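You operate a simulated robot arm through the tools that you are given. There is no shell and no other tool.

You run a simulated two-armed robot. Do the job below in one go: nothing can be reset, and whatever is moved stays where it is left.

Task
Swap the yellow bundle in the case for the blue 40 pcs bundle and fold both short flaps.
Fine: the yellow one ends square against the back fence, in line with the case.

It is judged by the outcome, as a careful person would: the job done as asked, and still so three seconds after it is handed in. It fails if anything else is knocked over, pushed out of place, dropped, spilled or broken. Flat cloth is picked up by pressing the open fingertips on it (5 to 10 N) and closing them slowly along it; thin cloth reads only 2 to 8 mm in the jaws.

Robot
Two 7-joint arms with fingered hands on one trunk that stands fixed in place. Base frame: the origin is at the foot of the trunk, x ahead of it, y to its left, z up; the work surface is at about z = 0.62. Readings come in m, rad, newtons and seconds.
The left shoulder is at [0.03, 0.136, 1.055], the right one opposite. Payload 5 kg a hand.
The TCP of each hand is the grasp point between the finger pads, 0.042 m short of the fingertips. In the tool frame z runs along the fingers and y along their closing line. Largest opening 0.208 m; the body of the gripper starts 0.119 m behind the TCP. The gripper is a hand of 4 fingers: y runs from the thumb to the fingers, the wrist lies at [0, 0, -0.332] in the tool frame, and closing takes about 1.5 s.
Orientation is told as [roll, pitch, yaw] about the base's x, y, z axes, in that order, counted from this pose: with the fingers straight down and closing along the base's y, the tool's x points along the base's -x, its y along +y and its z along -z.

Tools
- The arms move only by the tool arm_command. It takes "left_series", "right_series" or both (then of equal length, played together; a hand with none holds still); each is text: rows parted by semicolons, each of 6 numbers parted by spaces: the shift along the tool's x, y, z in m, then the turn, a rotation vector about the tool's x, y, z in rad. In form: dx dy dz ax ay az; .... A call has 1 to 20 rows; each row shifts and turns the commanded pose from where the row before left it, along the tool's axes as they then stand. "left_gripper" and "right_gripper" are, for a hand that has rows, the gripper command, from -1 (fully open) to 1 (shut), values between in proportion, set as the call begins (left out, the last holds). Rows are played at 5 a second. More than 0.05 m and 0.15 rad between two rows, or a gripper value outside its range, and nothing of the call is played. Where a pose cannot be reached the arm comes as near as it can. A force on the tool above 90 N (or 10 N above the force at the start of the call, whichever is more), or a blocked arm, ends the call early, and 0.2 s more pass. Each finger travels about 0.072 m/s and halts on what it meets, pressing with about 30 N; the grip force reading is that of the motor and also rises with nothing between the fingers. The clock runs only during rows and for 0.2 s after the last one: add rows that do not move to give the fingers time. The reply holds the time, the measured pose of the TCP, the force on the tool along the base axes, the opening and the grip force, in the units named above and with some noise, with the torque about the TCP (base axes, N m) and any sound that the robot's microphone picked up.
- Cameras (640 x 400 px; columns grow to the right, rows downward): "scene" is now at [0.032, 0.0485, 1.7841]; the picture's right is [0.61, -0.79, 0.00], its down [-0.57, -0.44, -0.69] and it looks along [0.54, 0.42, -0.73] (base axes); focal length 332 px, centre (320, 200). "left" rides on the left gripper at [-0.101, 0, -0.145] in its tool frame; the picture's right is [0.00, -1.00, 0.00], its down [0.82, 0.00, -0.57] and it looks along [0.57, 0.00, 0.82] (tool axes); focal length 261 px, centre (320, 200). "right" rides on the right gripper at [0.101, 0, -0.145] in its tool frame; the picture's right is [0.00, 1.00, 0.00], its down [-0.82, 0.00, -0.57] and it looks along [-0.57, 0.00, 0.82] (tool axes); focal length 261 px, centre (320, 200). There is no depth. A picture from a camera that has moved, and an enlarged one, comes with that camera's place and axes in the base frame and with its lens.
- get_image(camera): a new picture of that camera. The clock stands still meanwhile.
- move_column(by): slides the trunk up (or, below 0, down) by that many m; the arms and the scene camera ride with it, the base frame stays. It gives what a move gives, with no picture.
- move_fingers(finger1, finger2, finger3, thumb_bend, hand): sets how far each is bent, from 0 (flat) to 100 (curled in); at 30 the hand is open as for a grip, at 70 the pads meet at the TCP. One left out holds its place. A second passes; each finger stops where it meets its share of the squeeze, and holds until it gets a number again. A gripper value or a shape takes the hand back. It gives what a move gives, with no picture; readings hold the bend of each and the force on the fingers (four entries, about 0 where the hand has none), thumb and palm.
- set_grasp(shape, hand): the hand has 4 fingers and takes this shape, open, in about a second: jaw (thumb against the fingers, like two jaws); tri (thumb and two fingers); tip (a fingertip pinch); poke (one finger out to press); point (the index stretched); flat (the hand flat); cup (the hand cupped); fist (a fist). The gripper value then closes the fingers along that shape, each until it touches; the sizes above hold for jaw. It gives what a move gives, with no picture.
- turn_head(pan, tilt): turns the head with the scene camera to pan (to the left, within 2.496 rad either way) and tilt (down, from -0.506 to 1.204), counted from straight ahead of the robot. It gives what a move gives.
- zoom(camera, box): a new picture of the part [left, top, right, bottom] of that camera's present view, enlarged. The clock stands still meanwhile.
- finish_job(): hands the job in; it is judged then, once.

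Places have to be worked out from the pictures, the camera data and where the tool is seen. Open the grippers and draw the arms clear of the work before you hand the job in, unless the task says otherwise.

The tools are called after "Emit:" as a command line: name --argument value ..., lists and objects as JSON in quotes. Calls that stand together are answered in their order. arm_command: Moves the arms, as the interface text tells. Its arguments: {"type":"object","properties":{"left_series":{"type":"string"},"left_gripper":{"type":"number"},"right_series":{"type":"string"},"right_gripper":{"type":"number"}},"required":[]} The other tools are called the same way: move_column (by) slides the trunk up or down; set_grasp (shape, hand) gives the hand a shape; move_fingers (finger1, finger2, finger3, thumb_bend, hand) moves the fingers one by one; turn_head (pan, tilt) turns the head that bears the scene camera; get_image (camera) takes a picture; zoom (camera, box) takes an enlarged picture of a part of a camera's view; finish_job () hands the job in.

At the start:

```text
time_s: 0.0
left_tcp_pos: [0.6098, 0.6651, 1.2061]
left_orientation: [0.001, 0.0, 0.001]
left_wrist_force: [0.1, 0.4, 0.3]
left_ft_torque: [-0.01, 0.03, 0.01]
left_opening: 0.208
left_finger_force: 0.1
left_shape: jaw
left_bend: [30.0, 30.0, 30.0, 30.0]
left_finger forces: [0.0, 0.0, 0.0, 0.1, 0.1, 0.0]
right_tcp_pos: [0.643, 0.1076, 1.1869]
right_orientation: [0.0, 0.002, 0.001]
right_wrist_force: [0.2, 0.6, -0.5]
right_ft_torque: [0.03, 0.0, 0.01]
right_opening: 0.2077
right_finger_force: 0.0
right_shape: jaw
right_bend: [30.0, 30.0, 30.0, 30.0]
right_finger forces: [0.0, 0.0, 0.1, 0.0, 0.0, 0.1]
trunk travel left (down, up): [-0.075, 0.415]
head pan, tilt: [0.658, 0.813]
```

scene: 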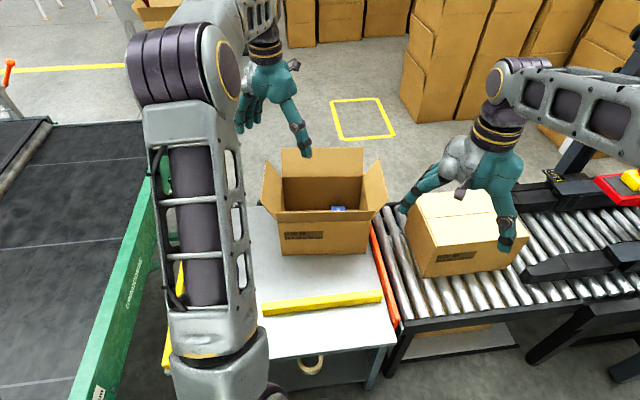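
right: 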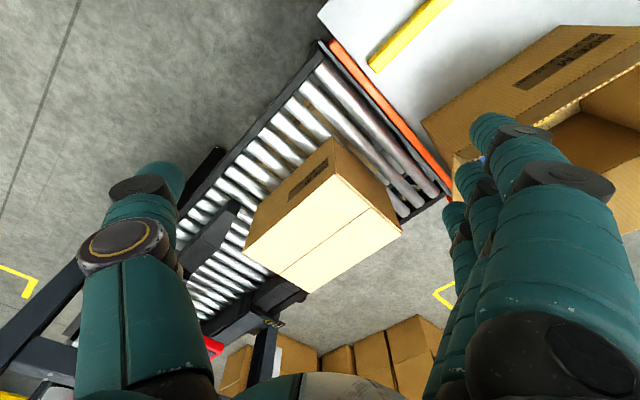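
left: 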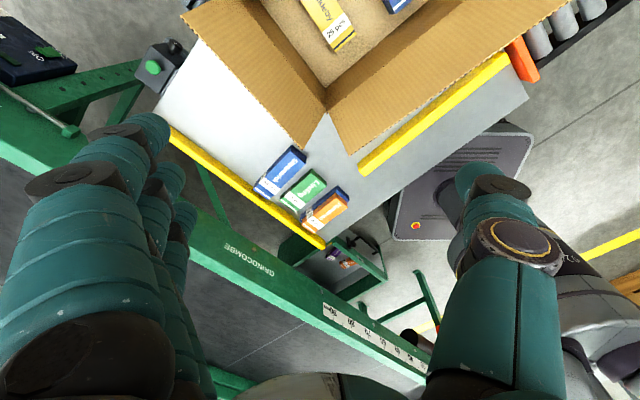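

The left camera shows bundles on the table (blue, green, orange) and a yellow bundle inside the open case. I take enlarged looks to read labels and place things.

Emit:
zoom --camera "left" --box '[150, 0, 550, 250]'

Emit:
zoom --camera "scene" --box '[240, 130, 420, 330]'

Emit:
zoom --camera "left" --box '[240, 140, 360, 250]'

```text
1.60 times, centred on (350, 125) of left
camera zoom: at [0.7103, 0.6662, 1.3506], right [0.0, -1.0, 0.0], down [-0.82, 0.0, 0.57], along [-0.57, 0.0, -0.82], focal length 417 px, centre (272, 320)
```

zoom: 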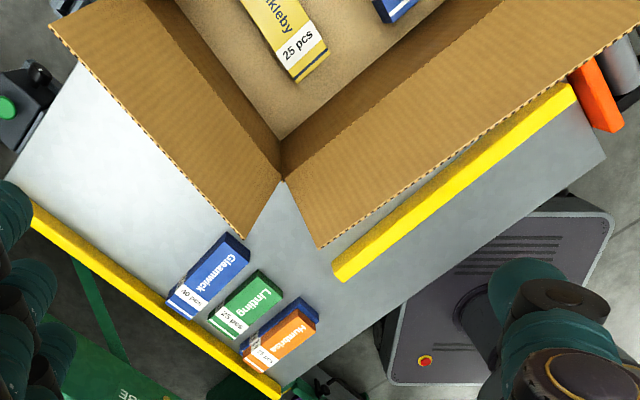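

```text
2.00 times, centred on (330, 230) of scene
camera zoom: at [0.032, 0.0485, 1.7841], right [0.61, -0.79, 0.0], down [-0.57, -0.44, -0.69], along [0.54, 0.42, -0.73], focal length 664 px, centre (300, 140)
```

zoom: 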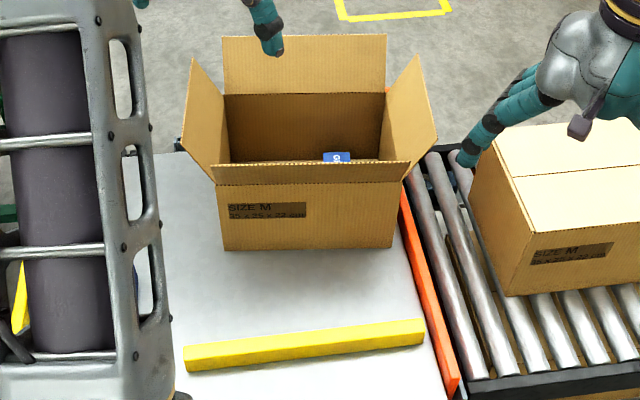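

```text
3.64 times, centred on (300, 195) of left
camera zoom: at [0.7103, 0.6662, 1.3506], right [0.0, -1.0, 0.0], down [-0.82, 0.0, 0.57], along [-0.57, 0.0, -0.82], focal length 948 px, centre (393, 218)
```

zoom: 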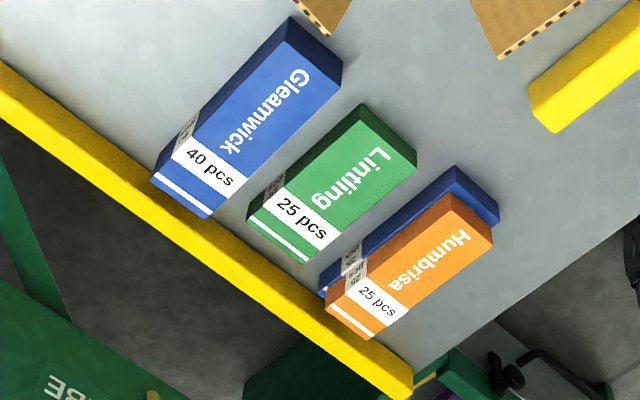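

Gleamwick (blue, 40 pcs) lies on the table by the left fence, and another blue one lies under the orange. I look with the head in other directions to understand the fences.

Emit:
turn_head --pan 0.9 --tilt 1.0

Emit:
get_image --camera "scene"

```text
time_s: 0.8
left_tcp_pos: [0.611, 0.6661, 1.2063]
left_orientation: [0.001, 0.0, -0.001]
left_wrist_force: [0.1, 0.0, -0.4]
left_ft_torque: [-0.04, 0.03, 0.01]
left_opening: 0.2074
left_finger_force: 0.0
left_shape: jaw
left_bend: [30.0, 30.0, 30.0, 30.0]
left_finger forces: [0.1, 0.1, 0.0, 0.0, 0.0, 0.0]
right_tcp_pos: [0.6423, 0.1073, 1.1874]
right_orientation: [0.0, -0.001, 0.0]
right_wrist_force: [0.6, 0.6, -0.2]
right_ft_torque: [-0.02, 0.0, -0.03]
right_opening: 0.2079
right_finger_force: 0.1
right_shape: jaw
right_bend: [30.0, 30.0, 30.0, 30.0]
right_finger forces: [0.0, 0.0, 0.0, 0.1, 0.0, 0.0]
trunk travel left (down, up): [-0.075, 0.415]
head pan, tilt: [0.901, 1.0]
```

```text
taken
camera scene: at [0.0121, 0.0541, 1.7701], right [0.78, -0.62, 0.0], down [-0.52, -0.66, -0.54], along [0.34, 0.42, -0.84], focal length 332 px, centre (320, 200)
```

scene: 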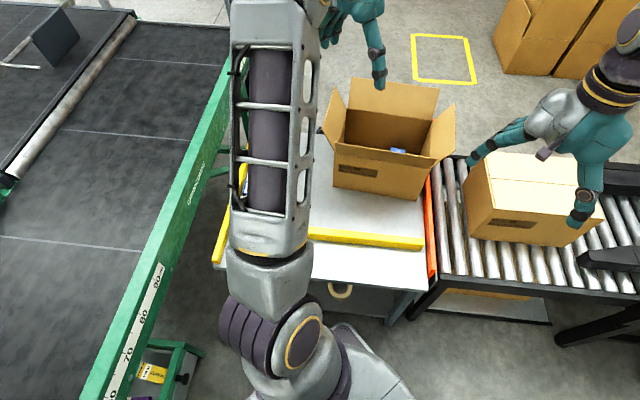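

The left arm hides the table's left side. I slide both hands to the right at their present height, to open the head camera's view.

Emit:
arm_command --left_series "0 -0.04 0 0 0 0;0 -0.05 0 0 0 0;0 -0.05 0 0 0 0;0 -0.05 0 0 0 0;0 -0.05 0 0 0 0;0 -0.05 0 0 0 0;0 -0.05 0 0 0 0;0 -0.05 0 0 0 0;0 -0.05 0 0 0 0;0 -0.04 0 0 0 0" --right_series "0 -0.05 0 0 0 0;0 -0.05 0 0 0 0;0 -0.05 0 0 0 0;0 -0.05 0 0 0 0;0 -0.05 0 0 0 0;0 -0.05 0 0 0 0;0 -0.05 0 0 0 0;0 -0.05 0 0 0 0;0 -0.04 0 0 0 0;0 -0.03 0 0 0 0"

Emit:
get_image --camera "scene"

Emit:
get_image --camera "left"

```text
time_s: 3.0
left_tcp_pos: [0.6095, 0.1822, 1.2049]
left_orientation: [0.002, 0.0, -0.001]
left_wrist_force: [0.4, -1.5, 0.4]
left_ft_torque: [0.13, 0.05, 0.03]
left_opening: 0.2076
left_finger_force: 0.1
left_shape: jaw
left_bend: [30.0, 30.0, 30.0, 30.0]
left_finger forces: [0.0, 0.0, 0.0, 0.0, 0.1, 0.0]
right_tcp_pos: [0.6426, -0.3637, 1.1872]
right_orientation: [0.003, -0.001, -0.001]
right_wrist_force: [-0.4, -0.9, -0.5]
right_ft_torque: [0.16, -0.01, 0.01]
right_opening: 0.2079
right_finger_force: 0.2
right_shape: jaw
right_bend: [30.0, 30.0, 30.0, 30.0]
right_finger forces: [0.1, 0.1, 0.0, 0.1, 0.0, 0.0]
trunk travel left (down, up): [-0.075, 0.415]
head pan, tilt: [0.901, 1.0]
```

```text
taken
camera scene: at [0.012, 0.0515, 1.7702], right [0.78, -0.62, 0.0], down [-0.52, -0.66, -0.54], along [0.34, 0.42, -0.84], focal length 332 px, centre (320, 200)
```

scene: 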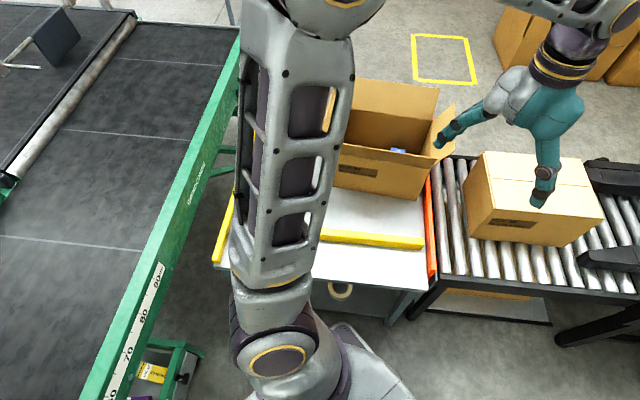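

```text
taken
camera left: at [0.7097, 0.1844, 1.3495], right [0.01, -1.0, 0.0], down [-0.82, -0.01, 0.57], along [-0.57, 0.0, -0.82], focal length 261 px, centre (320, 200)
```

left: 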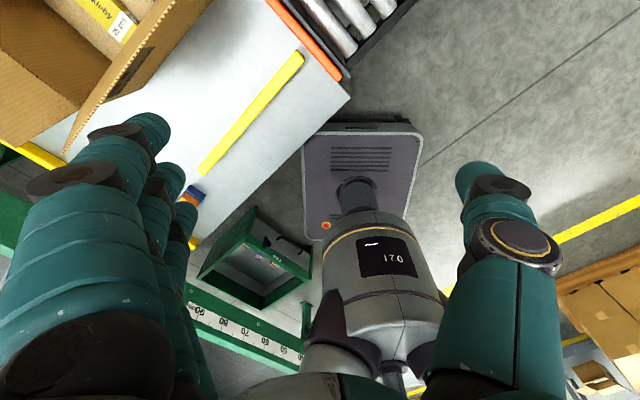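

The elbow still hides it. I bring the left hand back out to the left and high over the bundles, while the right hand rises and turns 0.68 rad so its camera can look along the case's depth axis.

Emit:
arm_command --left_series "0 0.05 0 0 0 0;0 0.05 0 0 0 0;0 0.05 0 0 0 0;0 0.05 0 0 0 0;0 0.05 0 0 0 0;0 0.05 0 0 0 0;0 0.05 0 0 0 0;0 0.05 0 0 0 0;0 0.05 0 0 0 0;0 0.05 0 0 0 0;0.04 0.025 -0.015 0 0 0;0.04 0.025 -0.015 0 0 0;0.04 0.025 -0.015 0 0 0;0.04 0.025 -0.015 0 0 0;0.04 0.025 -0.015 0 0 0;0.04 0.025 -0.015 0 0 0" --right_series "0 0 -0.015 0 0 -0.068;0 0 -0.015 0 0 -0.068;0 0 -0.015 0 0 -0.068;0 0 -0.015 0 0 -0.068;0 0 -0.015 0 0 -0.068;0 0 -0.015 0 0 -0.068;0 0 -0.015 0 0 -0.068;0 0 -0.015 0 0 -0.068;0 0 -0.015 0 0 -0.068;0 0 -0.015 0 0 -0.068;0 0.04 0 0 0 0;0 0.04 0 0 0 0;0 0.04 0 0 0 0;0 0.04 0 0 0 0;0 0.04 0 0 0 0;0 0.04 0 0 0 0"

Emit:
get_image --camera "scene"

Emit:
get_image --camera "left"

Emit:
get_image --camera "right"

```text
time_s: 6.4
left_tcp_pos: [0.3667, 0.8357, 1.2949]
left_orientation: [-0.001, -0.001, -0.001]
left_wrist_force: [-0.8, 0.5, 0.6]
left_ft_torque: [-0.11, -0.12, -0.01]
left_opening: 0.2078
left_finger_force: 0.1
left_shape: jaw
left_bend: [30.0, 30.0, 30.0, 30.0]
left_finger forces: [0.1, 0.0, 0.0, 0.1, 0.1, 0.0]
right_tcp_pos: [0.4899, -0.1753, 1.3394]
right_orientation: [-0.001, -0.001, 0.679]
right_wrist_force: [-2.1, 0.6, 1.0]
right_ft_torque: [-0.08, -0.23, -0.04]
right_opening: 0.2081
right_finger_force: 0.1
right_shape: jaw
right_bend: [30.0, 30.0, 30.0, 30.0]
right_finger forces: [0.0, 0.0, 0.0, 0.0, 0.0, 0.0]
trunk travel left (down, up): [-0.075, 0.415]
head pan, tilt: [0.901, 1.0]
```

```text
taken
camera scene: at [0.009, 0.0559, 1.7701], right [0.78, -0.62, 0.0], down [-0.52, -0.66, -0.54], along [0.34, 0.42, -0.84], focal length 332 px, centre (320, 200)
```

scene: 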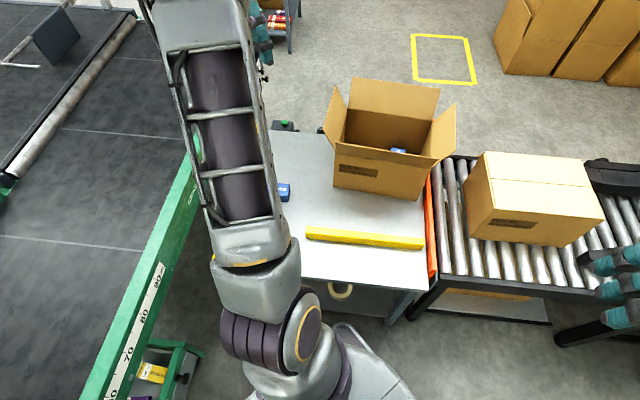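

```text
taken
camera left: at [0.468, 0.837, 1.4398], right [0.0, -1.0, 0.0], down [-0.82, 0.0, 0.57], along [-0.57, 0.0, -0.82], focal length 261 px, centre (320, 200)
```

left: 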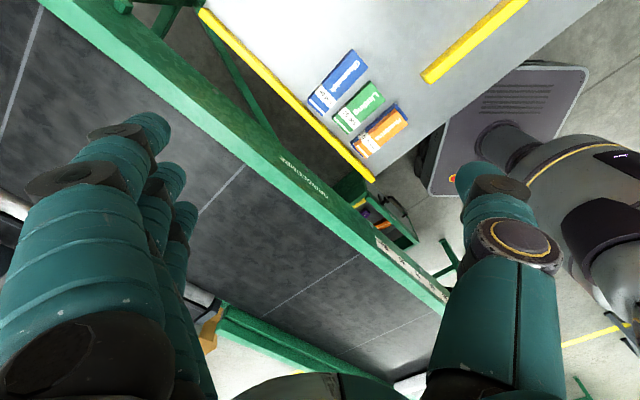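

```text
taken
camera right: at [0.4103, -0.2375, 1.4848], right [-0.62, 0.78, 0.0], down [0.64, 0.51, 0.57], along [0.45, 0.36, -0.82], focal length 261 px, centre (320, 200)
```

right: 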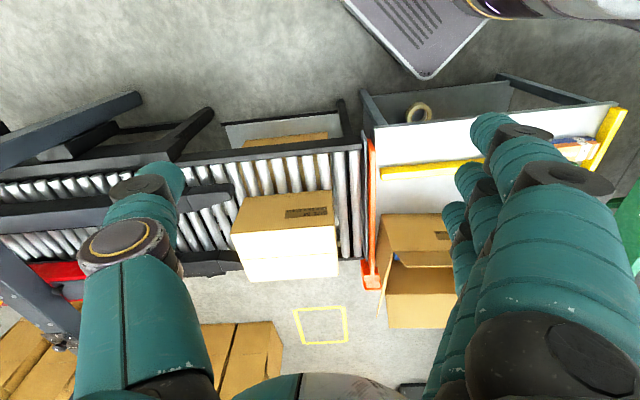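

Two yellow fences are seen so far: a long one on the left table edge with the stock butted to it and a short bar at the near side. I raise the trunk and take the left hand over the case to look into it and behind it.

Emit:
move_column --by 0.3

Emit:
arm_command --left_series "-0.03 -0.02 0 0 0 0;-0.04 -0.025 0 0 0 0;-0.04 -0.025 0 0 0 0;-0.04 -0.025 0 0 0 0;-0.04 -0.025 0 0 0 0;-0.04 -0.025 0 0 0 0;-0.04 -0.025 0 0 0 0;-0.04 -0.025 0 0 0 0;-0.04 -0.02 0 0 0 0;0 0 0.04 0 0 0.1;0 0 0.04 0 0 0.12;0 0 0.04 0 0 0.12;0 0 0.04 0 0 0.12;0 0 0.04 0 0 0.12;0 0 0.04 0 0 0.12;0 0 0.04 0 0 0.12"

Emit:
get_image --camera "left"

Emit:
get_image --camera "scene"

```text
time_s: 9.4
left_tcp_pos: [0.3696, 0.8346, 1.5943]
left_orientation: [0.0, 0.001, 0.001]
left_wrist_force: [0.1, -0.5, -0.5]
left_ft_torque: [-0.01, -0.02, 0.0]
left_opening: 0.2079
left_finger_force: 0.1
left_shape: jaw
left_bend: [30.0, 30.0, 30.0, 30.0]
left_finger forces: [0.0, 0.1, 0.1, 0.1, 0.0, 0.0]
right_tcp_pos: [0.4908, -0.1758, 1.6363]
right_orientation: [0.002, 0.0, 0.681]
right_wrist_force: [0.8, 0.3, 0.1]
right_ft_torque: [-0.02, 0.02, 0.0]
right_opening: 0.208
right_finger_force: 0.1
right_shape: jaw
right_bend: [30.0, 30.0, 30.0, 30.0]
right_finger forces: [0.0, 0.0, 0.1, 0.0, 0.0, 0.0]
trunk travel left (down, up): [-0.375, 0.115]
head pan, tilt: [0.901, 1.0]
```

```text
time_s: 12.8
left_tcp_pos: [0.7218, 0.62, 1.3149]
left_orientation: [0.001, -0.001, -0.821]
left_wrist_force: [0.0, 1.1, 0.1]
left_ft_torque: [-0.08, 0.04, -0.04]
left_opening: 0.2078
left_finger_force: 0.1
left_shape: jaw
left_bend: [30.0, 30.0, 30.0, 30.0]
left_finger forces: [0.0, 0.0, 0.0, 0.1, 0.1, 0.0]
right_tcp_pos: [0.4923, -0.1747, 1.6373]
right_orientation: [0.001, 0.0, 0.681]
right_wrist_force: [0.6, 0.6, -0.3]
right_ft_torque: [-0.07, 0.05, 0.02]
right_opening: 0.208
right_finger_force: 0.1
right_shape: jaw
right_bend: [30.0, 30.0, 30.0, 30.0]
right_finger forces: [0.0, 0.1, 0.0, 0.1, 0.0, 0.0]
trunk travel left (down, up): [-0.375, 0.115]
head pan, tilt: [0.901, 1.0]
```

```text
taken
camera left: at [0.7899, 0.5478, 1.4605], right [-0.73, -0.68, 0.0], down [-0.56, 0.6, 0.57], along [-0.39, 0.42, -0.82], focal length 261 px, centre (320, 200)
```

left: 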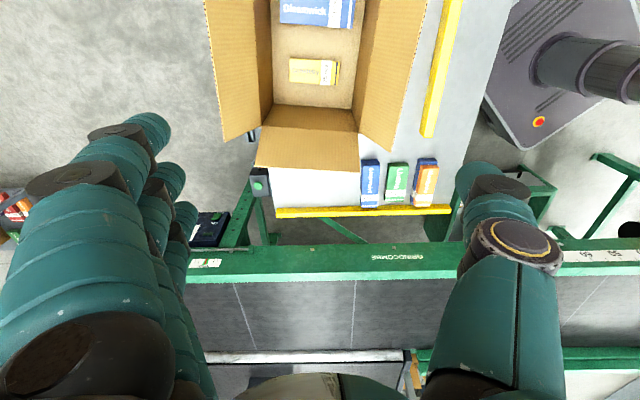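

```text
taken
camera scene: at [0.0127, 0.0554, 2.07], right [0.78, -0.62, 0.0], down [-0.52, -0.66, -0.54], along [0.34, 0.42, -0.84], focal length 332 px, centre (320, 200)
```

scene: 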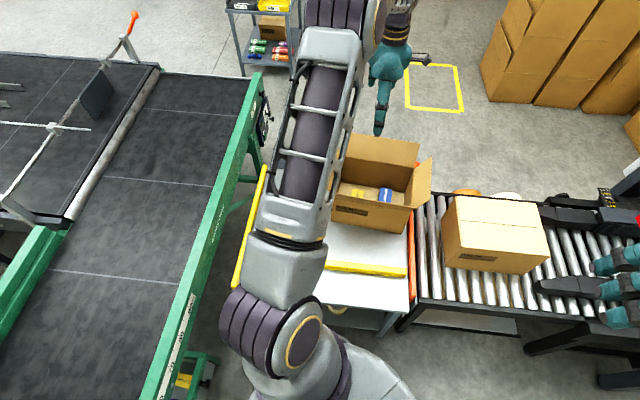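

Now the case's inside is visible: a yellow bundle and a blue one. I zoom in to read the labels and see the fences.

Emit:
zoom --camera "left" --box '[200, 0, 480, 175]'

Emit:
zoom --camera "left" --box '[240, 120, 480, 270]'

Emit:
zoom --camera "left" --box '[270, 0, 370, 100]'

Emit:
zoom --camera "scene" --box '[220, 120, 440, 320]'

```text
2.29 times, centred on (340, 88) of left
camera zoom: at [0.7899, 0.5478, 1.4605], right [-0.73, -0.68, 0.0], down [-0.56, 0.6, 0.57], along [-0.39, 0.42, -0.82], focal length 596 px, centre (274, 457)
```

zoom: 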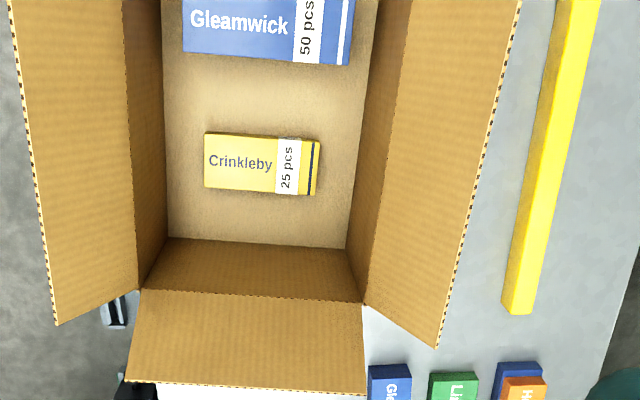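

```text
2.67 times, centred on (360, 195) of left
camera zoom: at [0.7899, 0.5478, 1.4605], right [-0.73, -0.68, 0.0], down [-0.56, 0.6, 0.57], along [-0.39, 0.42, -0.82], focal length 695 px, centre (213, 213)
```

zoom: 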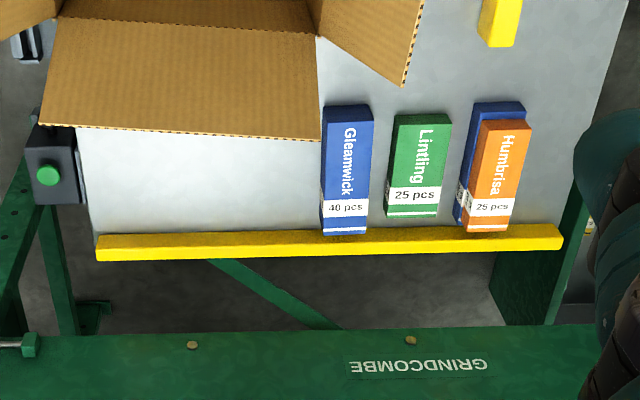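

```text
4.00 times, centred on (320, 50) of left
camera zoom: at [0.7899, 0.5478, 1.4605], right [-0.73, -0.68, 0.0], down [-0.56, 0.6, 0.57], along [-0.39, 0.42, -0.82], focal length 1043 px, centre (320, 800)
```

zoom: 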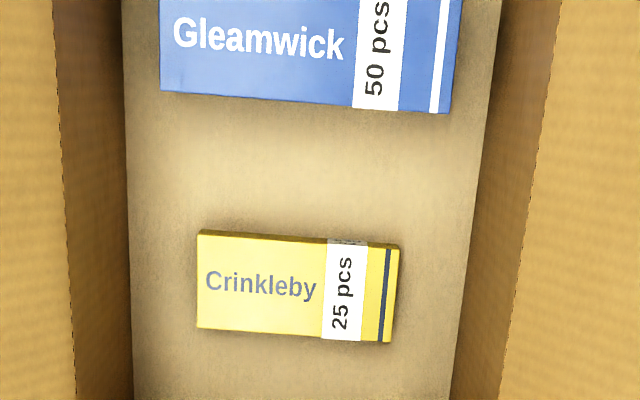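

```text
2.00 times, centred on (330, 220) of scene
camera zoom: at [0.0127, 0.0554, 2.07], right [0.78, -0.62, 0.0], down [-0.52, -0.66, -0.54], along [0.34, 0.42, -0.84], focal length 664 px, centre (300, 160)
```

zoom: 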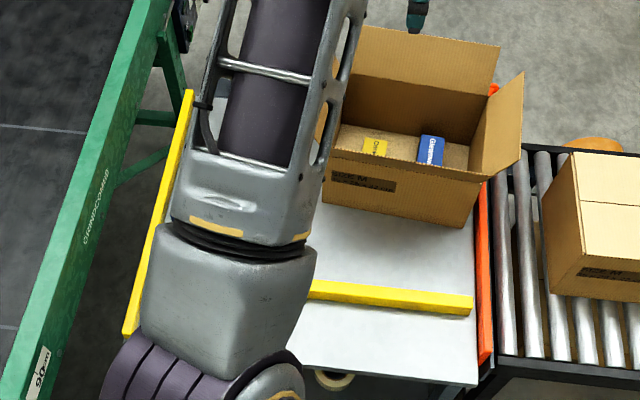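

Crinkleby (yellow, 25 pcs) lies left of the Gleamwick 50 in the case; the wanted Gleamwick 40 is first in the stock row along the left edge fence, the upstream "back" end with free room abreast of the case. The case seems turned about 39°, the fence about 45°. I lower the trunk a bit and turn the left hand so it closes across the yellow bundle.

Emit:
move_column --by -0.1

Emit:
arm_command --left_series "0 0 0 0 0 -0.137;0 0 0 0 0 -0.137;0 0 0 0 0 -0.137;0 0 0 0 0 -0.137;0 0 0 0 0 -0.137;0 0 0 0 0 -0.137;0 0 0 0 0 -0.137;0 0 0 0 0 -0.137;0 0 0 0 0 -0.137;0 0 0 0 0 -0.137;0 0 0 0 0 -0.137;0 0 0 0 0 0"

Emit:
get_image --camera "left"

Emit:
get_image --camera "scene"

```text
time_s: 14.1
left_tcp_pos: [0.7223, 0.6203, 1.2168]
left_orientation: [0.002, 0.0, -0.824]
left_wrist_force: [0.1, 0.0, -0.2]
left_ft_torque: [-0.01, -0.01, -0.02]
left_opening: 0.2077
left_finger_force: 0.0
left_shape: jaw
left_bend: [30.0, 30.0, 30.0, 30.0]
left_finger forces: [0.0, 0.1, 0.1, 0.1, 0.0, 0.0]
right_tcp_pos: [0.4908, -0.1764, 1.5375]
right_orientation: [-0.001, 0.0, 0.681]
right_wrist_force: [0.0, 1.2, -0.1]
right_ft_torque: [0.02, -0.04, 0.0]
right_opening: 0.2079
right_finger_force: 0.0
right_shape: jaw
right_bend: [30.0, 30.0, 30.0, 30.0]
right_finger forces: [0.0, 0.0, 0.0, 0.0, 0.0, 0.0]
trunk travel left (down, up): [-0.275, 0.215]
head pan, tilt: [0.901, 1.0]
```

```text
time_s: 16.7
left_tcp_pos: [0.7202, 0.6199, 1.2157]
left_orientation: [-0.001, 0.0, 0.689]
left_wrist_force: [0.2, 0.4, -0.5]
left_ft_torque: [-0.01, 0.0, -0.01]
left_opening: 0.208
left_finger_force: 0.1
left_shape: jaw
left_bend: [30.0, 30.0, 30.0, 30.0]
left_finger forces: [0.0, 0.0, 0.0, 0.0, 0.0, 0.0]
right_tcp_pos: [0.4919, -0.1762, 1.5372]
right_orientation: [0.0, -0.001, 0.682]
right_wrist_force: [-0.3, 0.1, 0.4]
right_ft_torque: [-0.05, -0.01, -0.04]
right_opening: 0.2078
right_finger_force: 0.0
right_shape: jaw
right_bend: [30.0, 30.0, 30.0, 30.0]
right_finger forces: [0.1, 0.0, 0.1, 0.0, 0.0, 0.0]
trunk travel left (down, up): [-0.275, 0.215]
head pan, tilt: [0.901, 1.0]
```

```text
taken
camera left: at [0.7979, 0.6845, 1.3609], right [0.64, -0.77, 0.0], down [-0.63, -0.52, 0.57], along [-0.44, -0.36, -0.82], focal length 261 px, centre (320, 200)
```

left: 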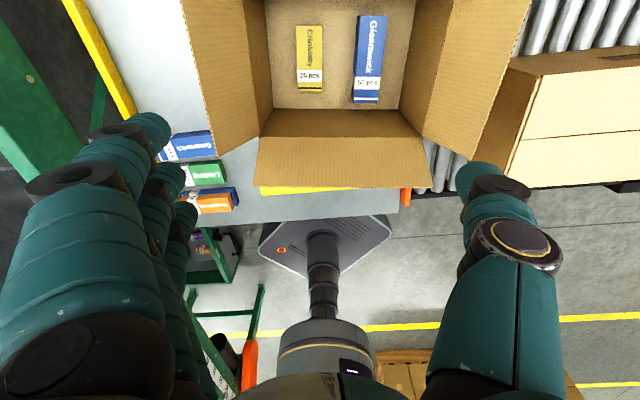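

```text
taken
camera scene: at [0.0119, 0.0543, 1.9701], right [0.78, -0.62, 0.0], down [-0.52, -0.66, -0.54], along [0.34, 0.42, -0.84], focal length 332 px, centre (320, 200)
```

scene: 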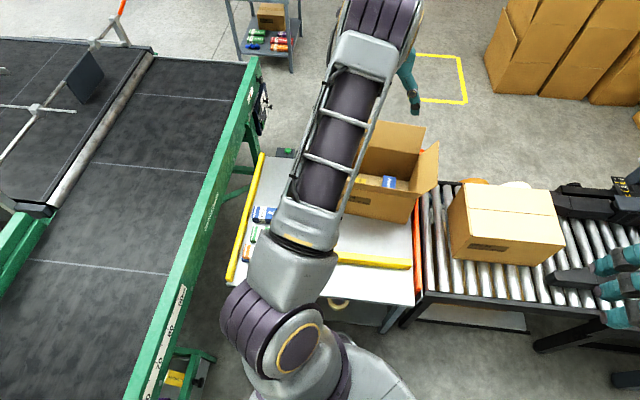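

I now zoom on the case floor to measure the bundles and walls precisely.

Emit:
zoom --camera "left" --box '[180, 0, 460, 175]'

Emit:
zoom --camera "left" --box '[60, 0, 300, 150]'

```text
2.29 times, centred on (320, 88) of left
camera zoom: at [0.7979, 0.6845, 1.3609], right [0.64, -0.77, 0.0], down [-0.63, -0.52, 0.57], along [-0.44, -0.36, -0.82], focal length 596 px, centre (320, 457)
```

zoom: 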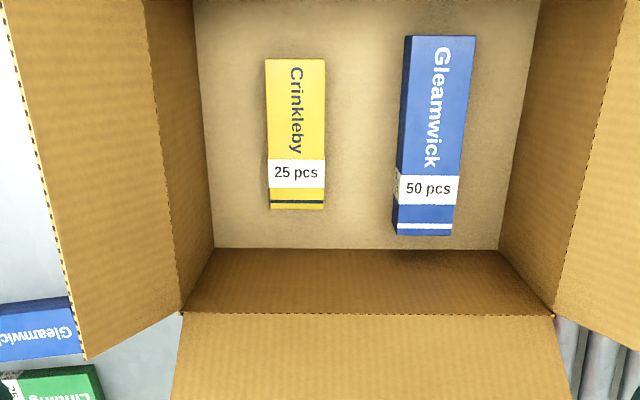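

```text
2.67 times, centred on (180, 75) of left
camera zoom: at [0.7979, 0.6845, 1.3609], right [0.64, -0.77, 0.0], down [-0.63, -0.52, 0.57], along [-0.44, -0.36, -0.82], focal length 695 px, centre (693, 533)
```

zoom: 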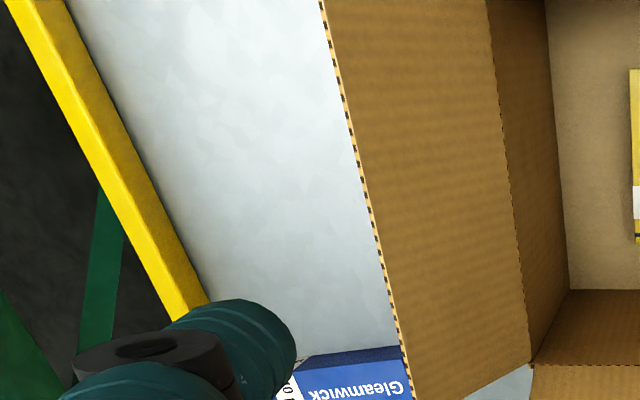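

Yellow measures about 0.136 × 0.058 m, centred 2.5 cm left of and 2 cm beyond the hand; the left wall is 10 cm from its centre. I narrow the jaws to about 0.115 m, centre the hand 2 cm right of yellow to keep the body off the wall, and go down partway.

Emit:
arm_command --left_series "-0.019 0.0055 0 0 0 0;0 0 0.03 0 0 0;0 0 0.045 0 0 0;0 0 0.045 0 0 0;0 0 0.045 0 0 0;0 0 0.045 0 0 0;0 0 0.045 0 0 0;0 0 0.04 0 0 0;0 0 0 0 0 0" --left_gripper -0.1

Emit:
get_image --camera "left"

Emit:
get_image --camera "scene"

```text
time_s: 18.7
left_tcp_pos: [0.7322, 0.6363, 0.9223]
left_orientation: [0.0, -0.003, 0.686]
left_wrist_force: [-0.6, 0.6, 0.0]
left_ft_torque: [0.01, -0.03, 0.03]
left_opening: 0.1153
left_finger_force: 0.1
left_shape: jaw
left_bend: [72.0, 72.0, 72.0, 70.0]
left_finger forces: [0.0, 0.0, 0.1, 0.1, 0.0, 0.0]
right_tcp_pos: [0.4908, -0.1777, 1.5366]
right_orientation: [0.001, 0.0, 0.681]
right_wrist_force: [-0.5, -0.6, -0.1]
right_ft_torque: [0.01, -0.07, 0.01]
right_opening: 0.2081
right_finger_force: 0.0
right_shape: jaw
right_bend: [30.0, 30.0, 30.0, 30.0]
right_finger forces: [0.0, 0.0, 0.1, 0.0, 0.0, 0.1]
trunk travel left (down, up): [-0.275, 0.215]
head pan, tilt: [0.901, 1.0]
```

```text
taken
camera left: at [0.809, 0.7004, 1.067], right [0.64, -0.77, 0.0], down [-0.63, -0.52, 0.57], along [-0.44, -0.36, -0.82], focal length 261 px, centre (320, 200)
```

left: 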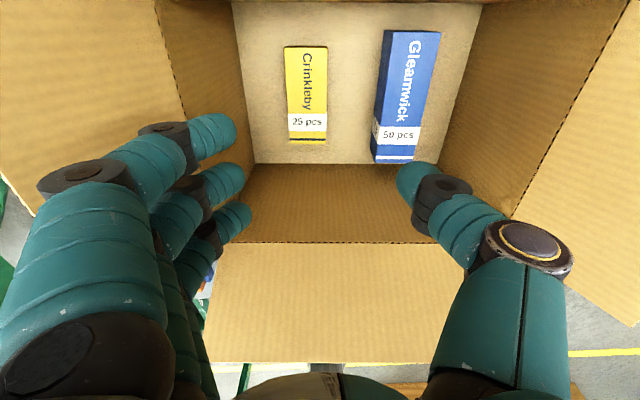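

```text
taken
camera scene: at [0.011, 0.0533, 1.9702], right [0.78, -0.62, 0.0], down [-0.52, -0.66, -0.54], along [0.34, 0.42, -0.84], focal length 332 px, centre (320, 200)
```

scene: 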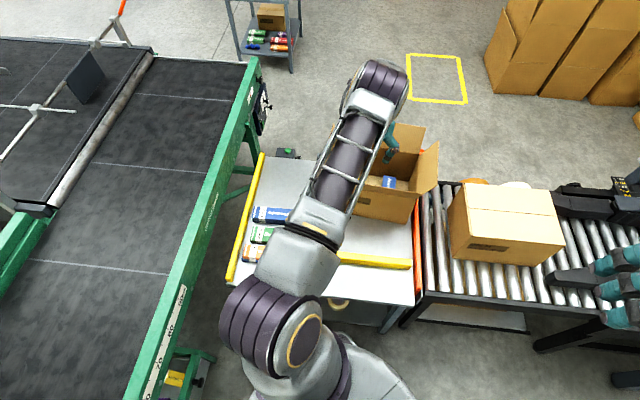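

The curved fingers bow outward to about 0.13 m at each side, which would brush the left wall and Gleamwick 50. I raise the hand and look at the slimmer "tip" and "tri" shapes.

Emit:
arm_command --left_series "0 0 -0.045 0 0 0;0 0 -0.045 0 0 0;0 0 -0.04 0 0 0"

Emit:
set_grasp --shape "tip" --hand "left"

Emit:
get_image --camera "left"

Emit:
set_grasp --shape "tri" --hand "left"

Emit:
get_image --camera "left"

```text
time_s: 19.5
left_tcp_pos: [0.7316, 0.6337, 1.0518]
left_orientation: [-0.001, 0.002, 0.686]
left_wrist_force: [-0.7, -0.6, -0.9]
left_ft_torque: [0.06, -0.09, 0.03]
left_opening: 0.1149
left_finger_force: 0.1
left_shape: jaw
left_bend: [72.0, 72.0, 72.0, 70.0]
left_finger forces: [0.0, 0.0, 0.0, 0.1, 0.0, 0.0]
right_tcp_pos: [0.4918, -0.1759, 1.538]
right_orientation: [0.001, -0.001, 0.682]
right_wrist_force: [-0.2, -0.8, 1.0]
right_ft_torque: [0.03, -0.08, 0.0]
right_opening: 0.2077
right_finger_force: 0.2
right_shape: jaw
right_bend: [30.0, 30.0, 30.0, 30.0]
right_finger forces: [0.0, 0.1, 0.0, 0.1, 0.1, 0.0]
trunk travel left (down, up): [-0.275, 0.215]
head pan, tilt: [0.901, 1.0]
```

```text
time_s: 20.4
left_tcp_pos: [0.7313, 0.6345, 1.0491]
left_orientation: [0.0, 0.0, 0.686]
left_wrist_force: [0.5, 0.6, -0.2]
left_ft_torque: [0.01, -0.01, 0.0]
left_opening: 0.2081
left_finger_force: 0.1
left_shape: tip
left_bend: [6.0, 30.0, 6.0, 30.0]
left_finger forces: [0.1, 0.0, 0.0, 0.1, 0.1, 0.0]
right_tcp_pos: [0.4919, -0.1751, 1.5361]
right_orientation: [0.002, 0.001, 0.68]
right_wrist_force: [-0.2, -0.4, 0.1]
right_ft_torque: [0.01, -0.03, 0.02]
right_opening: 0.208
right_finger_force: 0.1
right_shape: jaw
right_bend: [30.0, 30.0, 30.0, 30.0]
right_finger forces: [0.0, 0.0, 0.0, 0.1, 0.0, 0.1]
trunk travel left (down, up): [-0.275, 0.215]
head pan, tilt: [0.901, 1.0]
```

```text
taken
camera left: at [0.8087, 0.6997, 1.1958], right [0.64, -0.77, 0.0], down [-0.63, -0.52, 0.57], along [-0.44, -0.36, -0.82], focal length 261 px, centre (320, 200)
```

left: 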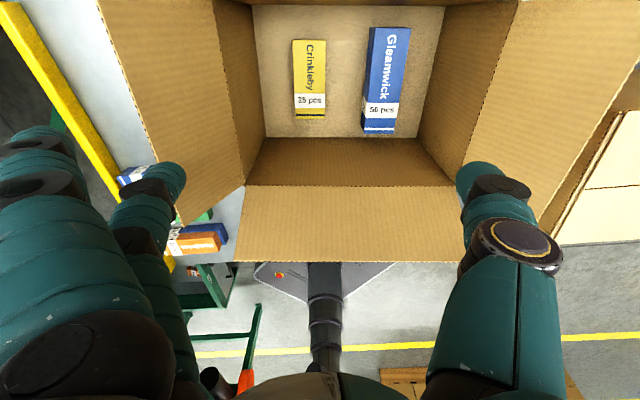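

```text
time_s: 21.3
left_tcp_pos: [0.7325, 0.6348, 1.0516]
left_orientation: [0.0, -0.001, 0.686]
left_wrist_force: [0.3, 0.5, 0.9]
left_ft_torque: [0.01, 0.01, 0.0]
left_opening: 0.2079
left_finger_force: 0.0
left_shape: tri
left_bend: [30.0, 30.0, 6.0, 30.0]
left_finger forces: [0.1, 0.0, 0.0, 0.0, 0.1, 0.0]
right_tcp_pos: [0.4919, -0.1768, 1.5369]
right_orientation: [0.002, 0.001, 0.68]
right_wrist_force: [0.4, 0.2, 0.1]
right_ft_torque: [0.0, 0.0, 0.03]
right_opening: 0.2079
right_finger_force: 0.0
right_shape: jaw
right_bend: [30.0, 30.0, 30.0, 30.0]
right_finger forces: [0.0, 0.0, 0.0, 0.1, 0.0, 0.1]
trunk travel left (down, up): [-0.275, 0.215]
head pan, tilt: [0.901, 1.0]
```

```text
taken
camera left: at [0.8089, 0.6998, 1.1957], right [0.64, -0.77, 0.0], down [-0.63, -0.52, 0.57], along [-0.44, -0.36, -0.82], focal length 261 px, centre (320, 200)
```

left: 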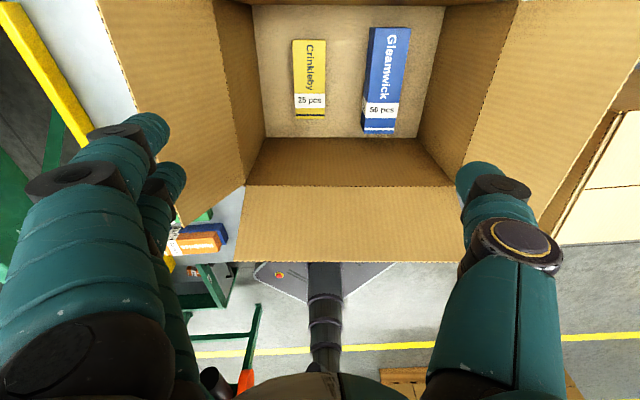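

Those shapes splay the idle fingers, so jaw is best. I go back to jaw and view the hand at about 0.075 m opening to measure its outer width.

Emit:
set_grasp --shape "jaw" --hand "left"

Emit:
arm_command --left_series "0 0 0 0 0 0;0 0 0 0 0 0;0 0 0 0 0 0;0 0 0 0 0 0;0 0 0 0 0 0" --left_gripper 0.28

Emit:
get_image --camera "left"

Emit:
get_image --camera "right"

```text
time_s: 22.2
left_tcp_pos: [0.7325, 0.6346, 1.0507]
left_orientation: [-0.003, 0.0, 0.686]
left_wrist_force: [0.5, 0.1, 0.3]
left_ft_torque: [0.02, 0.02, 0.01]
left_opening: 0.208
left_finger_force: 0.0
left_shape: jaw
left_bend: [30.0, 30.0, 30.0, 30.0]
left_finger forces: [0.0, 0.0, 0.0, 0.1, 0.0, 0.0]
right_tcp_pos: [0.4924, -0.1756, 1.5368]
right_orientation: [0.002, 0.001, 0.681]
right_wrist_force: [-0.5, -0.8, -0.6]
right_ft_torque: [0.0, 0.02, -0.01]
right_opening: 0.2076
right_finger_force: 0.0
right_shape: jaw
right_bend: [30.0, 30.0, 30.0, 30.0]
right_finger forces: [0.0, 0.0, 0.1, 0.0, 0.0, 0.0]
trunk travel left (down, up): [-0.275, 0.215]
head pan, tilt: [0.901, 1.0]
```

```text
time_s: 23.4
left_tcp_pos: [0.7333, 0.6335, 1.0515]
left_orientation: [0.0, 0.001, 0.685]
left_wrist_force: [0.1, 0.0, 0.4]
left_ft_torque: [0.01, -0.01, -0.01]
left_opening: 0.0757
left_finger_force: 0.0
left_shape: jaw
left_bend: [73.0, 73.0, 73.0, 70.0]
left_finger forces: [0.0, 0.0, 0.0, 0.0, 0.1, 0.0]
right_tcp_pos: [0.491, -0.1765, 1.5367]
right_orientation: [0.002, 0.0, 0.68]
right_wrist_force: [0.5, 0.2, -0.1]
right_ft_torque: [0.02, -0.01, -0.01]
right_opening: 0.2077
right_finger_force: 0.1
right_shape: jaw
right_bend: [30.0, 30.0, 30.0, 30.0]
right_finger forces: [0.0, 0.0, 0.1, 0.0, 0.0, 0.0]
trunk travel left (down, up): [-0.275, 0.215]
head pan, tilt: [0.901, 1.0]
```

```text
taken
camera left: at [0.8088, 0.6997, 1.196], right [0.64, -0.77, 0.0], down [-0.63, -0.52, 0.57], along [-0.44, -0.36, -0.82], focal length 261 px, centre (320, 200)
```

left: 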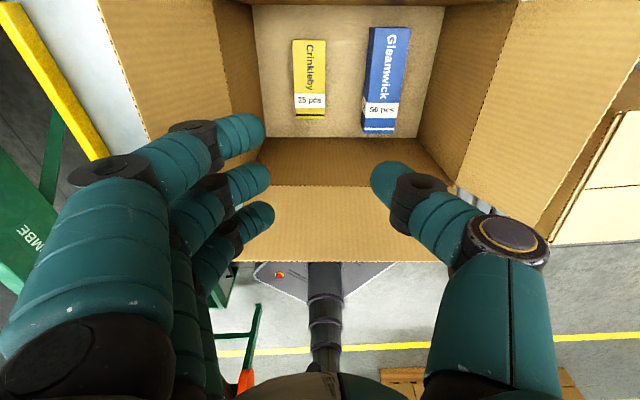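

```text
taken
camera right: at [0.4137, -0.239, 1.6834], right [-0.63, 0.78, 0.0], down [0.64, 0.51, 0.57], along [0.45, 0.36, -0.82], focal length 261 px, centre (320, 200)
```

right: 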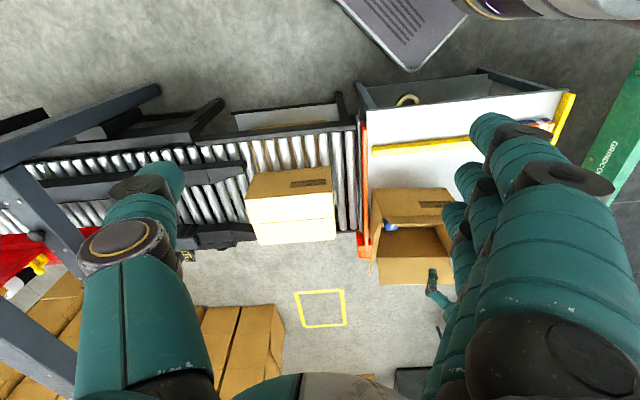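

At this opening the knuckles still reach about 0.12–0.13 m to each side. I zoom closely on both bundles to get their heights, so I can choose how high to grip.

Emit:
zoom --camera "left" --box '[350, 90, 414, 140]'

Emit:
zoom --camera "left" --box '[276, 30, 340, 130]'

Emit:
zoom --camera "left" --box '[356, 16, 420, 66]'

Emit:
zoom --camera "left" --box '[240, 0, 460, 145]'

```text
8.00 times, centred on (382, 115) of left
camera zoom: at [0.8088, 0.6997, 1.196], right [0.64, -0.77, 0.0], down [-0.63, -0.52, 0.57], along [-0.44, -0.36, -0.82], focal length 2085 px, centre (-176, 880)
```

zoom: 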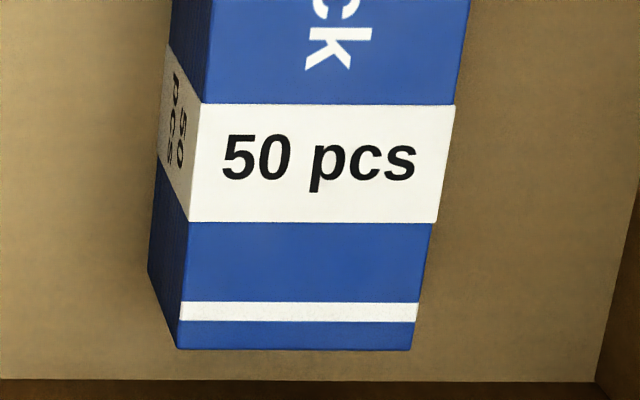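

```text
4.00 times, centred on (308, 80) of left
camera zoom: at [0.8088, 0.6997, 1.196], right [0.64, -0.77, 0.0], down [-0.63, -0.52, 0.57], along [-0.44, -0.36, -0.82], focal length 1043 px, centre (368, 680)
```

zoom: 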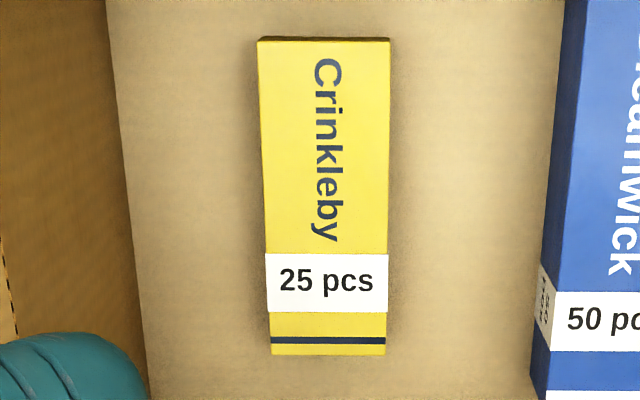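

```text
8.00 times, centred on (388, 41) of left
camera zoom: at [0.8088, 0.6997, 1.196], right [0.64, -0.77, 0.0], down [-0.63, -0.52, 0.57], along [-0.44, -0.36, -0.82], focal length 2085 px, centre (-224, 1472)
```

zoom: 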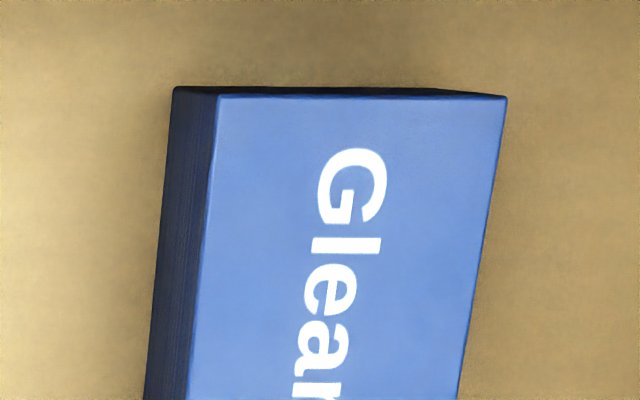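

```text
2.76 times, centred on (350, 72) of left
camera zoom: at [0.8088, 0.6997, 1.196], right [0.64, -0.77, 0.0], down [-0.63, -0.52, 0.57], along [-0.44, -0.36, -0.82], focal length 719 px, centre (237, 552)
```

zoom: 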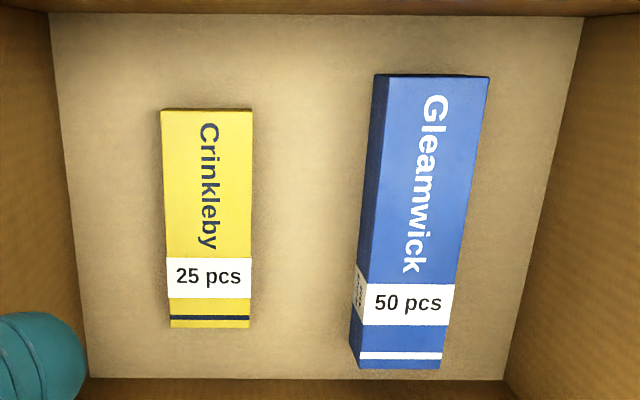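

Measured: Gleamwick 50 top z≈0.683, yellow top z≈0.66, left wall 0.101 m from yellow's centre, knuckles reach about 0.112–0.118 m. I test separate finger and thumb bends in the air, hoping for a thumb held in and fingers opened wider.

Emit:
move_fingers --hand "left" --finger1 50 --finger2 50 --finger3 50 --thumb_bend 58

Emit:
get_image --camera "left"

```text
time_s: 24.4
left_tcp_pos: [0.7323, 0.6354, 1.0518]
left_orientation: [0.0, 0.0, 0.686]
left_wrist_force: [-1.4, -0.5, 0.6]
left_ft_torque: [0.02, -0.01, -0.01]
left_opening: 0.1023
left_finger_force: 0.0
left_shape: fingers
left_bend: [50.0, 50.0, 50.0, 57.0]
left_finger forces: [0.0, 0.1, 0.0, 0.1, 0.0, 0.0]
right_tcp_pos: [0.492, -0.1778, 1.5369]
right_orientation: [0.002, 0.0, 0.681]
right_wrist_force: [0.1, -0.1, 0.2]
right_ft_torque: [-0.02, 0.02, 0.0]
right_opening: 0.2081
right_finger_force: 0.0
right_shape: jaw
right_bend: [30.0, 30.0, 30.0, 30.0]
right_finger forces: [0.0, 0.1, 0.1, 0.1, 0.0, 0.0]
trunk travel left (down, up): [-0.275, 0.215]
head pan, tilt: [0.901, 1.0]
```

```text
taken
camera left: at [0.8088, 0.6997, 1.196], right [0.64, -0.77, 0.0], down [-0.63, -0.52, 0.57], along [-0.44, -0.36, -0.82], focal length 261 px, centre (320, 200)
```

left: 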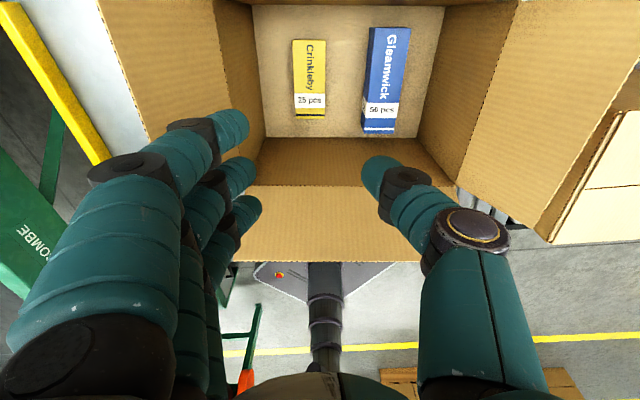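

In this individually bent shape the hand is slimmer (about ±0.10 m) with the thumb held closer in — it fits. I descend with it to about z 0.75 and check.

Emit:
arm_command --left_series "0 0.003 0.03 0 0 0;0 0 0.045 0 0 0;0 0 0.045 0 0 0;0 0 0.045 0 0 0;0 0 0.045 0 0 0;0 0 0.045 0 0 0;0 0 0.04 0 0 0;0 0 0 0 0 0"

Emit:
get_image --camera "left"

Emit:
get_image --camera "scene"

```text
time_s: 26.2
left_tcp_pos: [0.7298, 0.6377, 0.7578]
left_orientation: [0.001, 0.0, 0.686]
left_wrist_force: [-0.7, 0.1, 0.3]
left_ft_torque: [0.04, -0.04, -0.02]
left_opening: 0.1021
left_finger_force: 0.1
left_shape: fingers
left_bend: [50.0, 50.0, 50.0, 57.0]
left_finger forces: [0.1, 0.0, 0.0, 0.0, 0.1, 0.0]
right_tcp_pos: [0.4914, -0.1762, 1.5384]
right_orientation: [0.002, -0.002, 0.68]
right_wrist_force: [-1.1, 0.2, -0.4]
right_ft_torque: [0.1, -0.05, 0.01]
right_opening: 0.2082
right_finger_force: 0.1
right_shape: jaw
right_bend: [30.0, 30.0, 30.0, 30.0]
right_finger forces: [0.0, 0.0, 0.0, 0.0, 0.0, 0.1]
trunk travel left (down, up): [-0.275, 0.215]
head pan, tilt: [0.901, 1.0]
```

```text
taken
camera left: at [0.8078, 0.703, 0.9015], right [0.64, -0.77, 0.0], down [-0.63, -0.52, 0.57], along [-0.44, -0.36, -0.82], focal length 261 px, centre (320, 200)
```

left: 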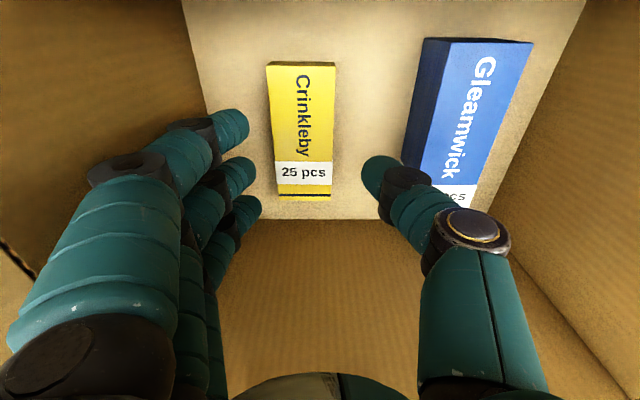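

```text
taken
camera scene: at [0.0112, 0.0531, 1.9702], right [0.78, -0.62, 0.0], down [-0.52, -0.66, -0.54], along [0.34, 0.42, -0.84], focal length 332 px, centre (320, 200)
```

scene: 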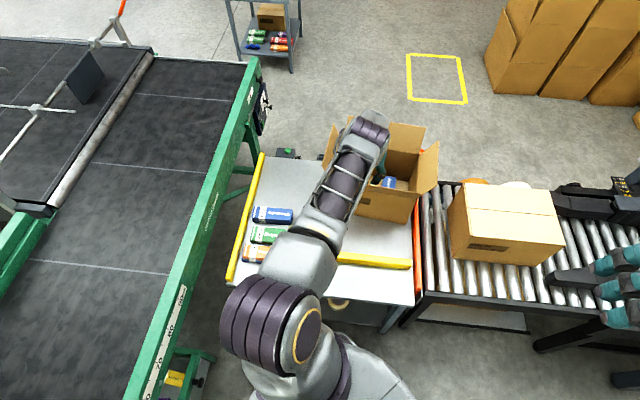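

Fit looks good from above. Before the last 8 cm I check the forearm's clearance to the near flap.

Emit:
zoom --camera "scene" --box '[280, 90, 460, 240]'

Emit:
get_image --camera "right"

```text
2.67 times, centred on (370, 165) of scene
camera zoom: at [0.0112, 0.0531, 1.9702], right [0.78, -0.62, 0.0], down [-0.52, -0.66, -0.54], along [0.34, 0.42, -0.84], focal length 885 px, centre (187, 293)
```

zoom: 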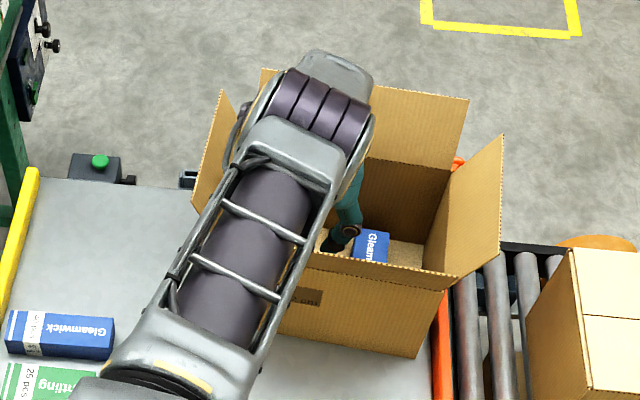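

```text
taken
camera right: at [0.4129, -0.2399, 1.6836], right [-0.63, 0.78, 0.0], down [0.64, 0.51, 0.57], along [0.45, 0.36, -0.82], focal length 261 px, centre (320, 200)
```

right: 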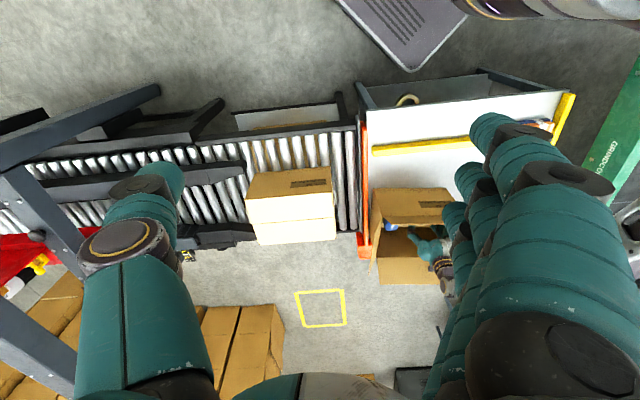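

The arm's elbow stands high above the wrist, so the forearm comes down steeply and clears the near flap. I go down the last 8 cm.

Emit:
arm_command --left_series "0 0 0.03 0 0 0;0 0 0.025 0 0 0;0 0 0.015 0 0 0;0 0 0.01 0 0 0;0 0 0 0 0 0"

Emit:
get_image --camera "left"

```text
time_s: 27.4
left_tcp_pos: [0.7299, 0.6378, 0.6787]
left_orientation: [-0.001, -0.002, 0.686]
left_wrist_force: [-0.8, -1.2, 5.5]
left_ft_torque: [0.0, 0.11, 0.07]
left_opening: 0.1022
left_finger_force: 2.6
left_shape: fingers
left_bend: [50.0, 50.0, 50.0, 57.0]
left_finger forces: [0.8, 1.2, 1.3, 0.0, 1.8, 0.1]
right_tcp_pos: [0.4924, -0.1771, 1.5377]
right_orientation: [0.002, -0.001, 0.68]
right_wrist_force: [0.1, -0.3, 0.0]
right_ft_torque: [-0.01, -0.03, 0.0]
right_opening: 0.208
right_finger_force: 0.0
right_shape: jaw
right_bend: [30.0, 30.0, 30.0, 30.0]
right_finger forces: [0.1, 0.1, 0.0, 0.1, 0.0, 0.1]
trunk travel left (down, up): [-0.275, 0.215]
head pan, tilt: [0.901, 1.0]
```

```text
taken
camera left: at [0.8066, 0.7019, 0.8226], right [0.64, -0.77, 0.0], down [-0.63, -0.52, 0.57], along [-0.44, -0.36, -0.82], focal length 261 px, centre (320, 200)
```

left: 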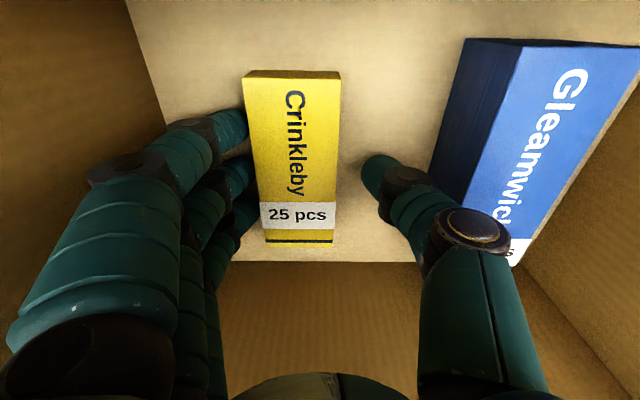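

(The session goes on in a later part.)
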